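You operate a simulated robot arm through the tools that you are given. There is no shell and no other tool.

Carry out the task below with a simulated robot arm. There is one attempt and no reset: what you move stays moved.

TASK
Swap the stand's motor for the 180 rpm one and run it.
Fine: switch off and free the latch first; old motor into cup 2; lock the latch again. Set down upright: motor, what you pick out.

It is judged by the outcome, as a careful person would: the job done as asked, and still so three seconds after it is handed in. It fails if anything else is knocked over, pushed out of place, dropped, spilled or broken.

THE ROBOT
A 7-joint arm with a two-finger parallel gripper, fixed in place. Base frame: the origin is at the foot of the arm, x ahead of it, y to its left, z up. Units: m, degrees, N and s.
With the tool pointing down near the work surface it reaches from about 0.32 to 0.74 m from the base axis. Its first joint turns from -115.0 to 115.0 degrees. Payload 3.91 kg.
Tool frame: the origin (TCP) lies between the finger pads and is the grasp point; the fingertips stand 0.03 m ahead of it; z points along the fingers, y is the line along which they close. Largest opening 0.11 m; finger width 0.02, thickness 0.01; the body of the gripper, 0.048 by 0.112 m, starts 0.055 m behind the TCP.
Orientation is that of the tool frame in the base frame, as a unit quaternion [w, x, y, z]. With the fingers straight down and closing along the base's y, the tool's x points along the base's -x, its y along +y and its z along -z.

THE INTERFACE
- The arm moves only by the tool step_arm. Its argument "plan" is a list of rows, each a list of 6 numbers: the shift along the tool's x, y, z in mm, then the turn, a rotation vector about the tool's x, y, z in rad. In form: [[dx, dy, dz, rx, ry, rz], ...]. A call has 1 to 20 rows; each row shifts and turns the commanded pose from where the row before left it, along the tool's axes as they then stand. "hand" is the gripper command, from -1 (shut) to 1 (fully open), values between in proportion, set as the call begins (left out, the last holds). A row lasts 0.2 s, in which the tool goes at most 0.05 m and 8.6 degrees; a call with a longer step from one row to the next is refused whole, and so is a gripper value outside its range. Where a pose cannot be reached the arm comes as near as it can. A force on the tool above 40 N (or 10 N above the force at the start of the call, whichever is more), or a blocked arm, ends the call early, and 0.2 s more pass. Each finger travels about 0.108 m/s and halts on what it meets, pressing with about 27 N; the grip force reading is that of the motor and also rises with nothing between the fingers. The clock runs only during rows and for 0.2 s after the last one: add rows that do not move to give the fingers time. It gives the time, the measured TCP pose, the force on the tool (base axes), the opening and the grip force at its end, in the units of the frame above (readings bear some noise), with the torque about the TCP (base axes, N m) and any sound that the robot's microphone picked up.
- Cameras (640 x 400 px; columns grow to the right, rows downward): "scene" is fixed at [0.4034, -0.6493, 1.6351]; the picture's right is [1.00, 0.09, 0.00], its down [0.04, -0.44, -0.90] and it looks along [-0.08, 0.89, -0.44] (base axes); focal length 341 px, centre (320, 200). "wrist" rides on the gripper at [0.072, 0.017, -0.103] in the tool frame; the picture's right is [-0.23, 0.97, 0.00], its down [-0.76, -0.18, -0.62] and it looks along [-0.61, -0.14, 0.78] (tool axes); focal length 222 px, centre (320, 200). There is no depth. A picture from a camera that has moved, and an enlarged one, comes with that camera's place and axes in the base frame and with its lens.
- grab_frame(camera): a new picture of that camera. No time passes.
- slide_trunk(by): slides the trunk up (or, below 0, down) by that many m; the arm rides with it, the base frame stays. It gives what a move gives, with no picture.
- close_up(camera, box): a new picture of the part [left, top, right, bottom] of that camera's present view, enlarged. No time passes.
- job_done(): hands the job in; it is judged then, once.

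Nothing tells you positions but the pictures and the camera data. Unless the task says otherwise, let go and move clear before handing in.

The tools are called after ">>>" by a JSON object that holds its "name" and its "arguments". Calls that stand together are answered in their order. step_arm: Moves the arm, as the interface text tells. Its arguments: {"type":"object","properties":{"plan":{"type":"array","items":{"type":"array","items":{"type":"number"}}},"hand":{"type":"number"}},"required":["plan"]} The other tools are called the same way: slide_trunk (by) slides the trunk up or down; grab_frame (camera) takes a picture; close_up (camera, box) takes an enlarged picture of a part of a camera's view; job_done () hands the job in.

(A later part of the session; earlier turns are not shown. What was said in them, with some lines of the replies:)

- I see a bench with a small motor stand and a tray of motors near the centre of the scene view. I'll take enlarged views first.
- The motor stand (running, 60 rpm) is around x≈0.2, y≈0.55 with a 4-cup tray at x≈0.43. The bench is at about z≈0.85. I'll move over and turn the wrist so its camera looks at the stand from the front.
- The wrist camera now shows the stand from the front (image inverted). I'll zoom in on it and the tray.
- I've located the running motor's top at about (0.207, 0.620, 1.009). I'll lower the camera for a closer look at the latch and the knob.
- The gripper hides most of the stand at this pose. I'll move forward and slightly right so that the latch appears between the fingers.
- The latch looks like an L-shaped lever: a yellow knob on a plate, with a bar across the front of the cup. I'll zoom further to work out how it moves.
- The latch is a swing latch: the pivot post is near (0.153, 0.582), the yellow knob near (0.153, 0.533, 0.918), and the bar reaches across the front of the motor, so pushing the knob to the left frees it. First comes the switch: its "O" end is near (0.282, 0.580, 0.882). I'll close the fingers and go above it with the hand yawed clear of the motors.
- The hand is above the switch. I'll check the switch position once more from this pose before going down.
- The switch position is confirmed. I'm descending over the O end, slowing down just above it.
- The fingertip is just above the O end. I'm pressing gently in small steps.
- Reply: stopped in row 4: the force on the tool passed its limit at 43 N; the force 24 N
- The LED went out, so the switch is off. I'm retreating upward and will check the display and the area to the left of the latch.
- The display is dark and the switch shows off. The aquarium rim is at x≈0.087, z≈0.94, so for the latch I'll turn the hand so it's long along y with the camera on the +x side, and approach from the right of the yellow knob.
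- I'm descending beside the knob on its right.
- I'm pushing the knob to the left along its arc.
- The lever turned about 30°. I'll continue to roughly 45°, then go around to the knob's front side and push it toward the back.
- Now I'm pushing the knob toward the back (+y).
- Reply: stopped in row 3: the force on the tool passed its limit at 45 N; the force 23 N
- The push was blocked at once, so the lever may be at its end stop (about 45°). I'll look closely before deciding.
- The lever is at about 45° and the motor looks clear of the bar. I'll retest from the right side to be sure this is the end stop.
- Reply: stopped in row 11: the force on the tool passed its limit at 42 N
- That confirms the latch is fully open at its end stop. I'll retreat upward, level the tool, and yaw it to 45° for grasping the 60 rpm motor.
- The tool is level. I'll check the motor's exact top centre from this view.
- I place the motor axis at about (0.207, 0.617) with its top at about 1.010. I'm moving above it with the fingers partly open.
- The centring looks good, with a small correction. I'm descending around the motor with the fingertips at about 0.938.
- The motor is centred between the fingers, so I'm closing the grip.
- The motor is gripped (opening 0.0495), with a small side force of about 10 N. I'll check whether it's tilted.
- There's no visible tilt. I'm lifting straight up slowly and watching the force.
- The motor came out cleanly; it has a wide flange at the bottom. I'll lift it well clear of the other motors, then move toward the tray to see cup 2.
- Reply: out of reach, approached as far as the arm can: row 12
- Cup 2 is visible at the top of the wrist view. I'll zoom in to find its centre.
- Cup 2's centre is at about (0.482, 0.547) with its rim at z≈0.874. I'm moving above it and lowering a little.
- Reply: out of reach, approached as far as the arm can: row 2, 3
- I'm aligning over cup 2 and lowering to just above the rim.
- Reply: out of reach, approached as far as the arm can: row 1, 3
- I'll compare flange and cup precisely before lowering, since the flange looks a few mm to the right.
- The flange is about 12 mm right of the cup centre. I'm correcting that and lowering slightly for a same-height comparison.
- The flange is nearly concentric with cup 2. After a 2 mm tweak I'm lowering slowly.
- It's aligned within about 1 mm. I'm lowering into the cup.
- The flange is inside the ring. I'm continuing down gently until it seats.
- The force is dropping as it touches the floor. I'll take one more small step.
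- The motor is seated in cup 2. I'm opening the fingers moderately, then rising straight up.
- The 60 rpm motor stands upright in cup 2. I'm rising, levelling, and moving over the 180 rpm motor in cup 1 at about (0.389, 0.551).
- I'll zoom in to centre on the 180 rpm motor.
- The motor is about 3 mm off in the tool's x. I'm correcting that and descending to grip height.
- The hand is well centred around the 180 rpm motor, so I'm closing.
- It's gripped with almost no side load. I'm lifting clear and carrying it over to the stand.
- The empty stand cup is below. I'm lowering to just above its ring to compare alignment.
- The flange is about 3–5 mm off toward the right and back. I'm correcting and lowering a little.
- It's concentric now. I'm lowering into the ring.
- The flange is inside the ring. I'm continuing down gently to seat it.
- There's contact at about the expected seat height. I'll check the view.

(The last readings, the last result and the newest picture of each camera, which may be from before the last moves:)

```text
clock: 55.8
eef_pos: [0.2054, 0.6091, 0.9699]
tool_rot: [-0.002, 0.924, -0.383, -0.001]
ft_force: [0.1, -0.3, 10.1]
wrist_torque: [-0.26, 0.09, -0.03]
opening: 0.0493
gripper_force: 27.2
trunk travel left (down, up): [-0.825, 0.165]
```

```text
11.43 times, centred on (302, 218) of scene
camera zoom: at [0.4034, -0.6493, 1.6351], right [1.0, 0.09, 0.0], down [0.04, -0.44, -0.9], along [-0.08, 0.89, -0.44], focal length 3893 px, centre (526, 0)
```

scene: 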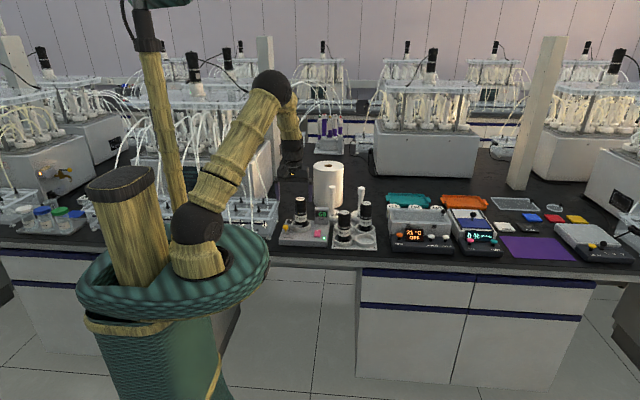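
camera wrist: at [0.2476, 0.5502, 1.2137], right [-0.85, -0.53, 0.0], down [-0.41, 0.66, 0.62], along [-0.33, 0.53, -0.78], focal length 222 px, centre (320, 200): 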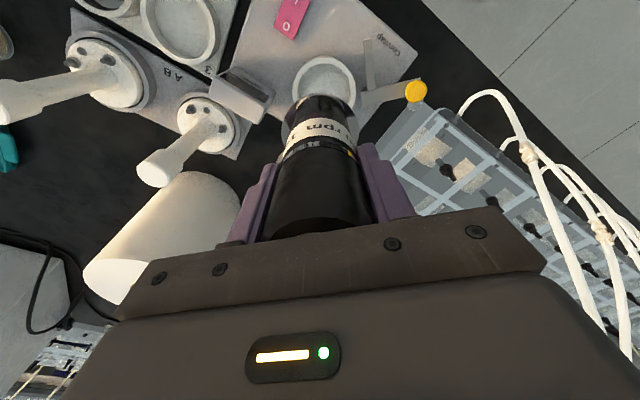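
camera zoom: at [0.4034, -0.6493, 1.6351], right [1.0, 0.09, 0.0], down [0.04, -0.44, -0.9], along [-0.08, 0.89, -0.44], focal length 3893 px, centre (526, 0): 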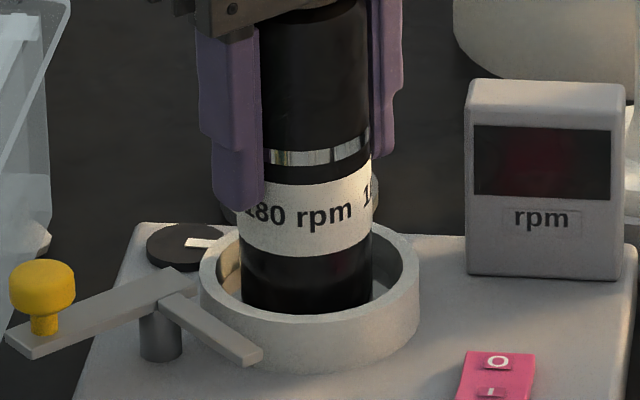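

The seat height matches the original motor's position. I'm releasing.

>>> {"name": "step_arm", "arguments": {"plan": [[0, 0, -0.7, 0, 0, 0], [0, 0, 0, 0, 0, 0], [0, 0, 0, 0, 0, 0], [0, 0, 0, 0, 0, 0]], "hand": 0.364}}

>>> {"name": "close_up", "arguments": {"camera": "scene", "box": [282, 195, 322, 235]}}

>>> {"name": "grab_frame", "arguments": {"camera": "wrist"}}

```text
clock: 56.8
eef_pos: [0.2049, 0.6089, 0.9676]
tool_rot: [0.0, 0.924, -0.383, 0.0]
ft_force: [-1.4, -0.1, 0.0]
wrist_torque: [-0.01, -0.02, -0.02]
opening: 0.0752
gripper_force: 0.1
trunk travel left (down, up): [-0.825, 0.165]
```

```text
10.00 times, centred on (302, 215) of scene
camera zoom: at [0.4034, -0.6493, 1.6351], right [1.0, 0.09, 0.0], down [0.04, -0.44, -0.9], along [-0.08, 0.89, -0.44], focal length 3406 px, centre (500, 50)
```

zoom: 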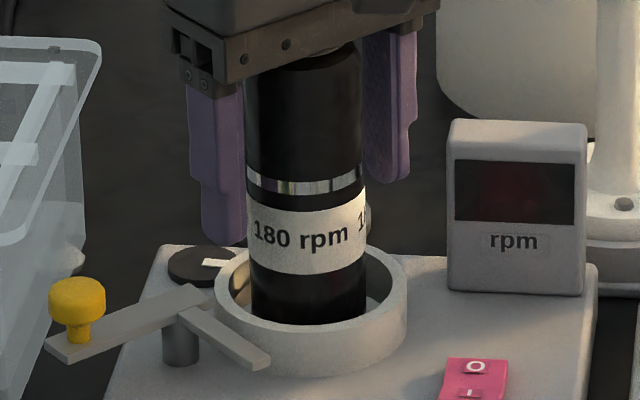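

```text
taken
camera wrist: at [0.2434, 0.546, 1.072], right [-0.85, -0.53, 0.0], down [-0.41, 0.66, 0.62], along [-0.33, 0.53, -0.78], focal length 222 px, centre (320, 200)
```

wrist: 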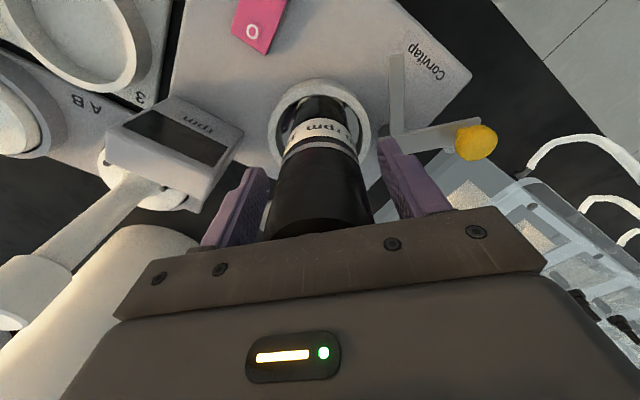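

The 180 rpm motor stands in the stand. I'm rising, closing the fingers and turning the hand, then going behind the yellow knob to swing the latch back.

>>> {"name": "step_arm", "arguments": {"plan": [[0, 0, -15, 0, 0, 0], [0, 0, -35, 0, 0, 0], [0, 0, -45, 0, 0, 0], [0, 0, -45, 0, 0, 0], [0, 0, 0, 0, 0, 0]]}}

>>> {"name": "step_arm", "arguments": {"plan": [[0, 0, 0, 0, 0, -0.1309], [0, 0, 0, 0, 0, -0.1309], [0, 0, 0, 0, 0, -0.1309], [0, 0, 0, 0, 0, -0.1309], [0, 0, 0, 0, 0, -0.1309], [0, 0, 0, 0, 0, -0.1309], [-29, 11, 0, 0, 0, 0], [-29, 11, 0, 0, 0, 0], [-29, 12, 0, 0, 0, 0], [0, 0, 0, 0, 0, 0]], "hand": -1}}

>>> {"name": "grab_frame", "arguments": {"camera": "wrist"}}

>>> {"name": "close_up", "arguments": {"camera": "scene", "box": [265, 155, 395, 250]}}

```text
clock: 58.0
eef_pos: [0.2035, 0.6093, 1.1089]
tool_rot: [0.0, 0.924, -0.383, 0.0]
ft_force: [-0.5, -0.5, 0.5]
wrist_torque: [-0.03, -0.01, 0.0]
opening: 0.075
gripper_force: 0.0
trunk travel left (down, up): [-0.825, 0.165]
```

```text
clock: 60.2
eef_pos: [0.1176, 0.576, 1.1087]
tool_rot: [-0.001, 1.0, 0.0, 0.0]
ft_force: [0.9, -0.4, 0.9]
wrist_torque: [0.0, 0.03, -0.02]
opening: 0.0
gripper_force: 27.1
trunk travel left (down, up): [-0.825, 0.165]
```

```text
taken
camera wrist: at [0.1895, 0.5591, 1.2115], right [-0.23, -0.97, 0.0], down [-0.76, 0.18, 0.62], along [-0.61, 0.14, -0.78], focal length 222 px, centre (320, 200)
```

wrist: 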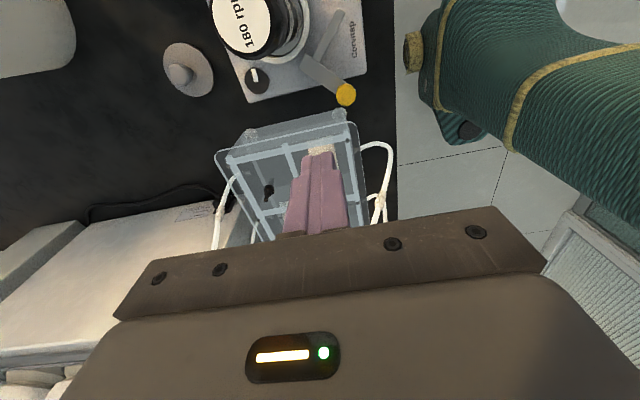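

```text
4.21 times, centred on (330, 202) of scene
camera zoom: at [0.4034, -0.6493, 1.6351], right [1.0, 0.09, 0.0], down [0.04, -0.44, -0.9], along [-0.08, 0.89, -0.44], focal length 1434 px, centre (278, 190)
```

zoom: 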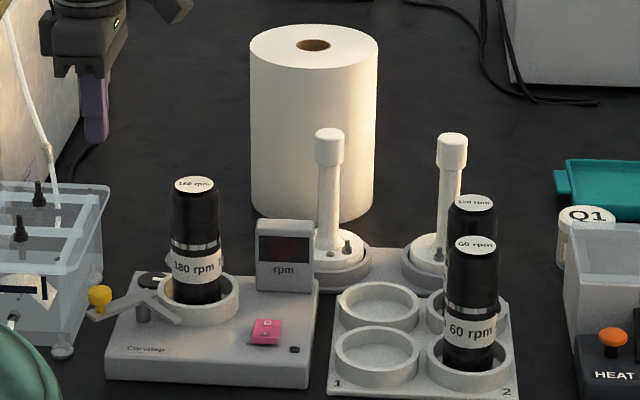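

The knob is at about (0.115, 0.545). The finger will come down behind it, clear of the aquarium lid (x<0.088).

>>> {"name": "step_arm", "arguments": {"plan": [[0, 0, 40, 0, 0, 0], [0, 0, 40, 0, 0, 0], [0, 0, 40, 0, 0, 0], [0, 0, 30, 0, 0, 0], [0, 0, 15, 0, 0, 0], [0, 0, 6, 0, 0, 0], [0, 0, 0, 0, 0, 0]]}}

>>> {"name": "grab_frame", "arguments": {"camera": "wrist"}}

>>> {"name": "close_up", "arguments": {"camera": "scene", "box": [270, 190, 330, 240]}}

```text
clock: 61.8
eef_pos: [0.1188, 0.5755, 0.9387]
tool_rot: [-0.002, 1.0, 0.0, 0.001]
ft_force: [0.7, 0.6, 5.7]
wrist_torque: [-0.04, -0.1, 0.02]
opening: 0.0
gripper_force: 27.1
trunk travel left (down, up): [-0.825, 0.165]
```

```text
taken
camera wrist: at [0.1899, 0.5585, 1.0421], right [-0.23, -0.97, 0.0], down [-0.76, 0.18, 0.62], along [-0.61, 0.14, -0.78], focal length 222 px, centre (320, 200)
```

wrist: 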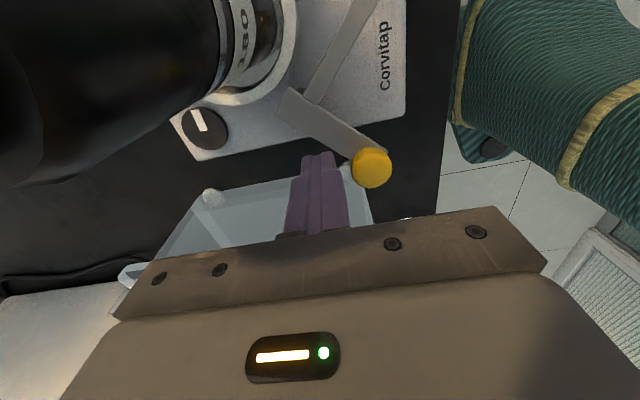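

```text
8.00 times, centred on (300, 215) of scene
camera zoom: at [0.4034, -0.6493, 1.6351], right [1.0, 0.09, 0.0], down [0.04, -0.44, -0.9], along [-0.08, 0.89, -0.44], focal length 2725 px, centre (480, 80)
```

zoom: 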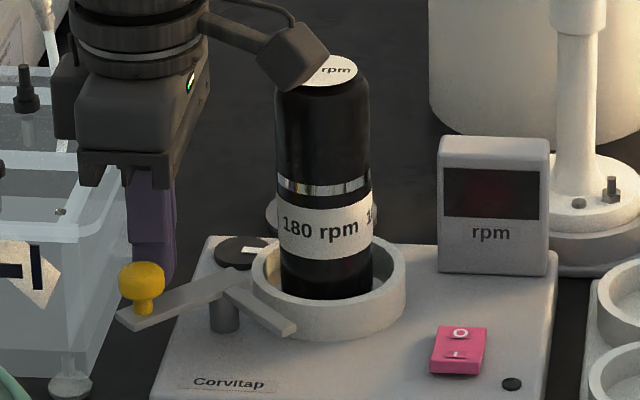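

The fingertip is just touching the lever plate, so I'll raise 3 mm, then push the knob toward the front.

>>> {"name": "step_arm", "arguments": {"plan": [[0, 0, -3.5, 0, 0, 0], [0, 4, 0, 0, 0, 0], [2, 4, 0, 0, 0, 0], [3, 3, 0, 0, 0, 0], [3, 3, 0, 0, 0, 0], [3, 2, 0, 0, 0, 0], [0, 0, 0, 0, 0, 0]]}}

>>> {"name": "close_up", "arguments": {"camera": "scene", "box": [270, 190, 330, 240]}}

>>> {"name": "grab_frame", "arguments": {"camera": "wrist"}}

```text
clock: 63.4
eef_pos: [0.1281, 0.5596, 0.9402]
tool_rot: [-0.001, 1.0, 0.001, 0.001]
ft_force: [-0.1, 0.2, -0.5]
wrist_torque: [0.01, 0.01, 0.01]
opening: 0.0
gripper_force: 27.1
trunk travel left (down, up): [-0.825, 0.165]
```

```text
8.00 times, centred on (300, 215) of scene
camera zoom: at [0.4034, -0.6493, 1.6351], right [1.0, 0.09, 0.0], down [0.04, -0.44, -0.9], along [-0.08, 0.89, -0.44], focal length 2725 px, centre (480, 80)
```

zoom: 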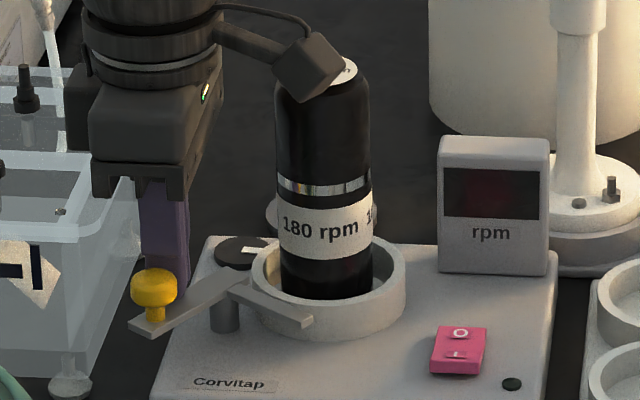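

```text
taken
camera wrist: at [0.2003, 0.5428, 1.0445], right [-0.23, -0.97, 0.0], down [-0.76, 0.18, 0.62], along [-0.61, 0.14, -0.78], focal length 222 px, centre (320, 200)
```

wrist: 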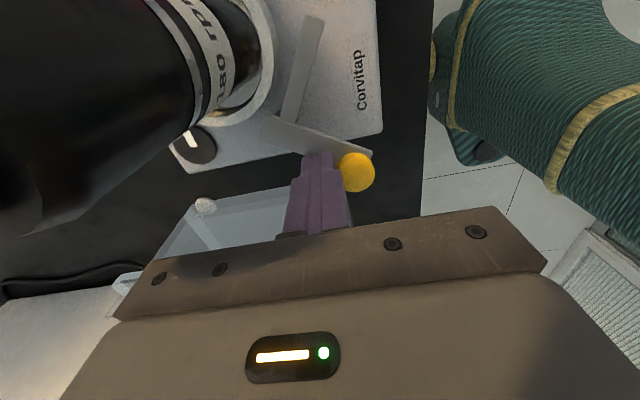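

The latch is swinging back. I'll push a bit further, then go to the knob's left side.

>>> {"name": "step_arm", "arguments": {"plan": [[2, 2, 0, 0, 0, 0], [3, 2, 0, 0, 0, 0], [3, 2, 0, 0, 0, 0], [0, 0, 0, 0, 0, 0]]}}

>>> {"name": "close_up", "arguments": {"camera": "scene", "box": [270, 190, 330, 240]}}

>>> {"name": "close_up", "arguments": {"camera": "wrist", "box": [240, 80, 440, 220]}}

```text
clock: 64.4
eef_pos: [0.1358, 0.5533, 0.9412]
tool_rot: [-0.002, 1.0, 0.0, 0.0]
ft_force: [2.0, 5.3, 1.5]
wrist_torque: [0.06, -0.03, 0.01]
opening: 0.0
gripper_force: 26.7
trunk travel left (down, up): [-0.825, 0.165]
```

```text
8.00 times, centred on (300, 215) of scene
camera zoom: at [0.4034, -0.6493, 1.6351], right [1.0, 0.09, 0.0], down [0.04, -0.44, -0.9], along [-0.08, 0.89, -0.44], focal length 2725 px, centre (480, 80)
```

zoom: 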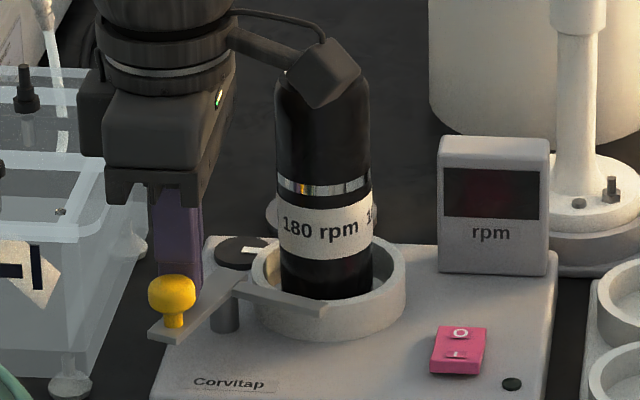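

```text
2.86 times, centred on (340, 150) of wrist
camera zoom: at [0.2083, 0.5373, 1.0443], right [-0.23, -0.97, 0.0], down [-0.76, 0.18, 0.62], along [-0.61, 0.14, -0.78], focal length 635 px, centre (263, 343)
```

zoom: 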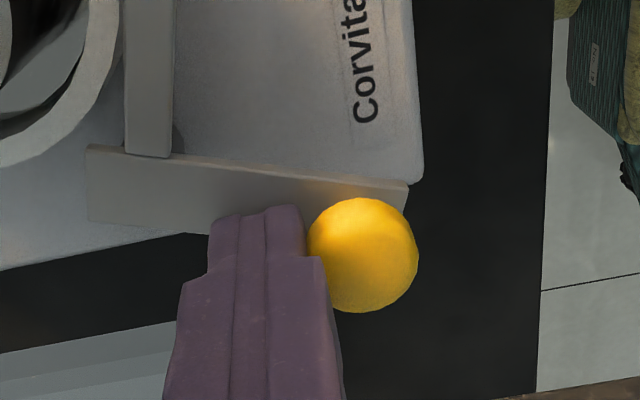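

The lever is about 18° from closed. I'm moving around to the knob's left side and pushing right until it's home.

>>> {"name": "step_arm", "arguments": {"plan": [[0, -5, 0, 0, 0, 0], [-14, 0, 0, 0, 0, 0], [-14, 0, 0, 0, 0, 0], [0, 12, 0, 0, 0, 0], [0, 12, 0, 0, 0, 0], [5, 0, 0, 0, 0, 0], [5, 0, 0, 0, 0, 0], [4, 0, 0, 0, 0, 0], [4, 0, 0, 0, 0, 0], [0, 0, 0, 0, 0, 0]]}}

>>> {"name": "close_up", "arguments": {"camera": "scene", "box": [270, 190, 330, 240]}}

```text
clock: 66.6
eef_pos: [0.1259, 0.5342, 0.9404]
tool_rot: [-0.001, 1.0, 0.0, 0.002]
ft_force: [0.1, 0.1, 0.6]
wrist_torque: [-0.02, 0.0, -0.01]
opening: 0.0001
gripper_force: 26.7
trunk travel left (down, up): [-0.825, 0.165]
```

```text
8.00 times, centred on (300, 215) of scene
camera zoom: at [0.4034, -0.6493, 1.6351], right [1.0, 0.09, 0.0], down [0.04, -0.44, -0.9], along [-0.08, 0.89, -0.44], focal length 2725 px, centre (480, 80)
```

zoom: 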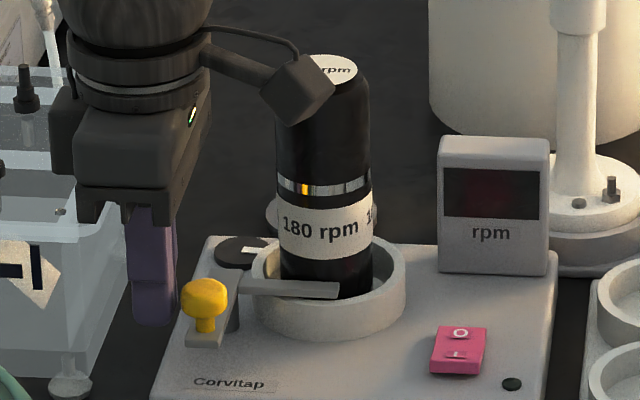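

The latch snapped back to its original position. I'll give a gentle nudge to confirm it's fully home.

>>> {"name": "step_arm", "arguments": {"plan": [[3, 0, 0, 0, 0, 0], [2, 0, 0, 0, 0, 0], [1, 0, 0, 0, 0, 0], [1, 0, 0, 0, 0, 0]]}}

>>> {"name": "close_up", "arguments": {"camera": "scene", "box": [283, 215, 312, 233]}}

```text
clock: 67.6
eef_pos: [0.1324, 0.5335, 0.941]
tool_rot: [-0.001, 1.0, 0.001, 0.001]
ft_force: [-8.3, -0.6, -1.2]
wrist_torque: [0.01, 0.14, -0.01]
opening: 0.0
gripper_force: 26.1
trunk travel left (down, up): [-0.825, 0.165]
```

```text
16.00 times, centred on (298, 224) of scene
camera zoom: at [0.4034, -0.6493, 1.6351], right [1.0, 0.09, 0.0], down [0.04, -0.44, -0.9], along [-0.08, 0.89, -0.44], focal length 5450 px, centre (680, -184)
```

zoom: 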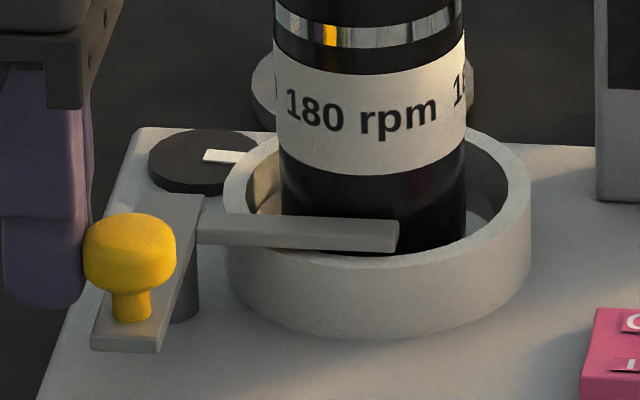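

The latch looks identical to its original locked state, and the stop is felt at 8 N. I'm backing off, rising, and going to the "I" end of the switch.

>>> {"name": "step_arm", "arguments": {"plan": [[-6, 0, 0, 0, 0, 0], [0, 0, -35, 0, 0, 0], [0, 0, -45, 0, 0, 0], [0, 0, -45, 0, 0, 0], [0, 0, -35, 0, 0, 0], [39, -3, 0, 0, 0, 0], [39, -3, 0, 0, 0, 0], [39, -3, 0, 0, 0, 0], [39, -3, 0, 0, 0, 0], [0, 0, 0, 0, 0, 0.1418], [0, 0, 0, 0, 0, 0.1418], [0, 0, 0, 0, 0, 0.1418], [0, 0, 0, 0, 0, 0.1418], [0, 0, 0, 0, 0, 0.1418], [0, 0, 0, 0, 0, 0.1418], [0, 0, 0, 0, 0, 0.1418], [0, 0, 0, 0, 0, 0.1418], [0, 0, 0, 0, 0, 0]]}}

>>> {"name": "grab_frame", "arguments": {"camera": "wrist"}}

>>> {"name": "close_up", "arguments": {"camera": "wrist", "box": [270, 20, 470, 145]}}

```text
clock: 71.4
eef_pos: [0.2841, 0.5455, 1.1015]
tool_rot: [-0.001, 0.843, -0.539, -0.001]
ft_force: [-0.3, 0.6, 0.3]
wrist_torque: [0.0, 0.0, -0.03]
opening: 0.0002
gripper_force: 26.8
trunk travel left (down, up): [-0.825, 0.165]
```

```text
taken
camera wrist: at [0.2977, 0.4736, 1.2045], right [-0.98, -0.2, 0.0], down [-0.16, 0.76, 0.62], along [-0.13, 0.61, -0.78], focal length 222 px, centre (320, 200)
```

wrist: 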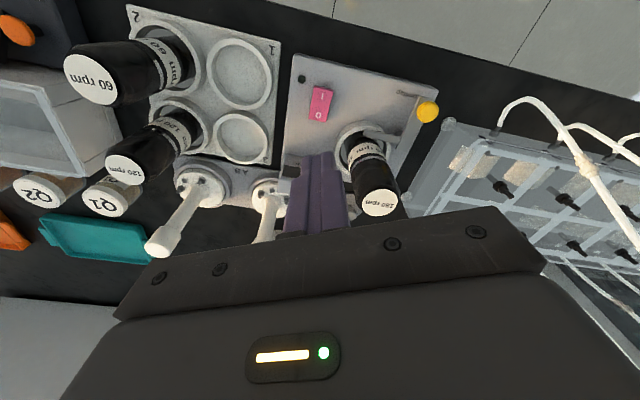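

```text
3.20 times, centred on (370, 82) of wrist
camera zoom: at [0.2977, 0.4736, 1.2045], right [-0.98, -0.2, 0.0], down [-0.16, 0.76, 0.62], along [-0.13, 0.61, -0.78], focal length 711 px, centre (160, 576)
```

zoom: 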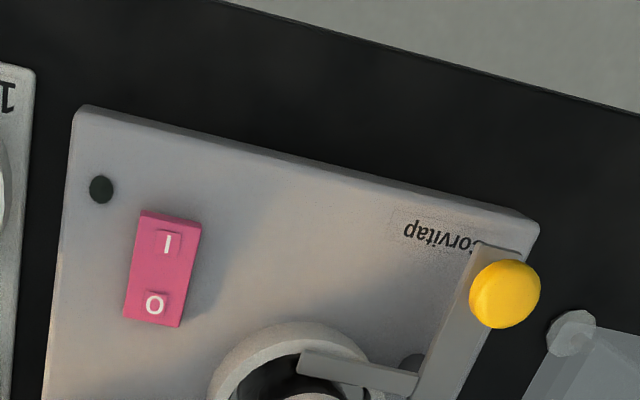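

I'm aligned over the "I" end. Descending and pressing gently.

>>> {"name": "step_arm", "arguments": {"plan": [[-2, 1.8, 40, 0, 0, 0], [0, 0, 40, 0, 0, 0], [0, 0, 40, 0, 0, 0], [0, 0, 30, 0, 0, 0], [0, 0, 15, 0, 0, 0], [0, 0, 8, 0, 0, 0], [0, 0, 4, 0, 0, 0], [0, 0, 2, 0, 0, 0], [0, 0, 2, 0, 0, 0], [0, 0, 2, 0, 0, 0], [0, 0, 2, 0, 0, 0], [0, 0, 2, 0, 0, 0], [0, 0, 2, 0, 0, 0]]}}

>>> {"name": "close_up", "arguments": {"camera": "scene", "box": [270, 180, 390, 255]}}

```text
clock: 74.2
eef_pos: [0.2812, 0.546, 0.9182]
tool_rot: [-0.006, 0.843, -0.538, -0.001]
ft_force: [-0.3, -6.1, 40.3]
wrist_torque: [0.29, -0.05, -0.06]
opening: 0.0
gripper_force: 26.6
trunk travel left (down, up): [-0.825, 0.165]
```

```text
5.33 times, centred on (330, 218) of scene
camera zoom: at [0.4034, -0.6493, 1.6351], right [1.0, 0.09, 0.0], down [0.04, -0.44, -0.9], along [-0.08, 0.89, -0.44], focal length 1817 px, centre (267, 107)
```

zoom: 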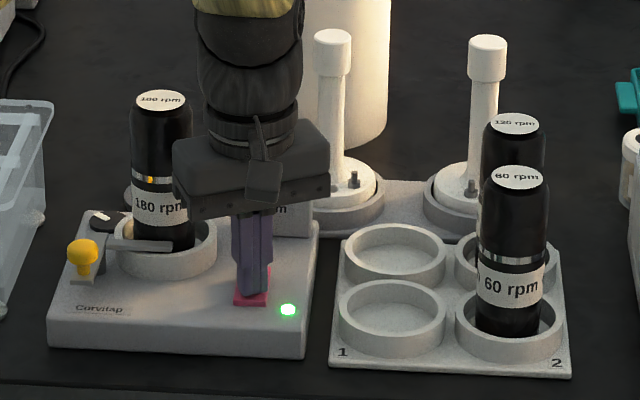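

The green LED is on. I'm retreating straight up and checking the display.

>>> {"name": "step_arm", "arguments": {"plan": [[0, 0, -20, 0, 0, 0], [0, 0, -40, 0, 0, 0], [0, 0, -45, 0, 0, 0], [0, 0, -45, 0, 0, 0], [0, 0, -45, 0, 0, 0], [0, 0, 0, 0, 0, 0]]}}

>>> {"name": "close_up", "arguments": {"camera": "scene", "box": [270, 180, 390, 255]}}

>>> {"name": "grab_frame", "arguments": {"camera": "scene"}}

```text
clock: 75.6
eef_pos: [0.2819, 0.5466, 1.1078]
tool_rot: [-0.001, 0.843, -0.537, -0.001]
ft_force: [0.1, 0.3, -0.1]
wrist_torque: [0.0, 0.02, -0.01]
opening: 0.0
gripper_force: 27.3
trunk travel left (down, up): [-0.825, 0.165]
```

```text
5.33 times, centred on (330, 218) of scene
camera zoom: at [0.4034, -0.6493, 1.6351], right [1.0, 0.09, 0.0], down [0.04, -0.44, -0.9], along [-0.08, 0.89, -0.44], focal length 1817 px, centre (267, 107)
```

zoom: 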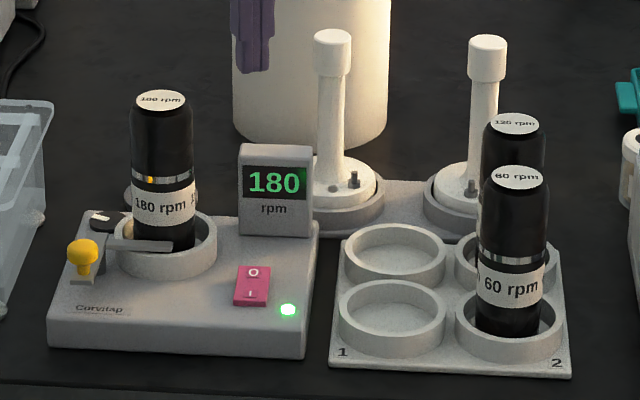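

```text
taken
```

scene: 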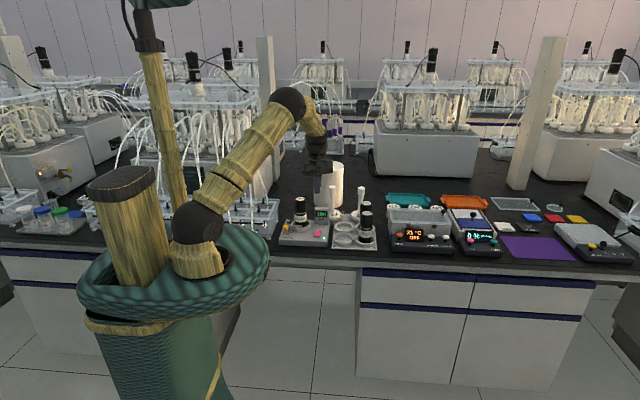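

The display reads 180 with the green LED on. The latch is locked, the 60 rpm motor stands upright in cup 2, and the arm is clear, so I'm handing in the job.

>>> {"name": "job_done", "arguments": {}}

```text
The job is handed in.
```

The stand now holds the 180 rpm motor and is running: its display reads 180 and the green LED is on.

- **Order:** I switched the stand off and swung the latch open before taking the 60 rpm motor out.
- **Old motor:** The 60 rpm motor stands upright in cup 2.
- **Latch:** After seating the 180 rpm motor I swung the latch back. It looks the same as at the start, and a light nudge met a firm stop.
- **Surroundings:** In the last pictures nothing else looks moved or knocked over, and the arm was raised clear before I handed in.
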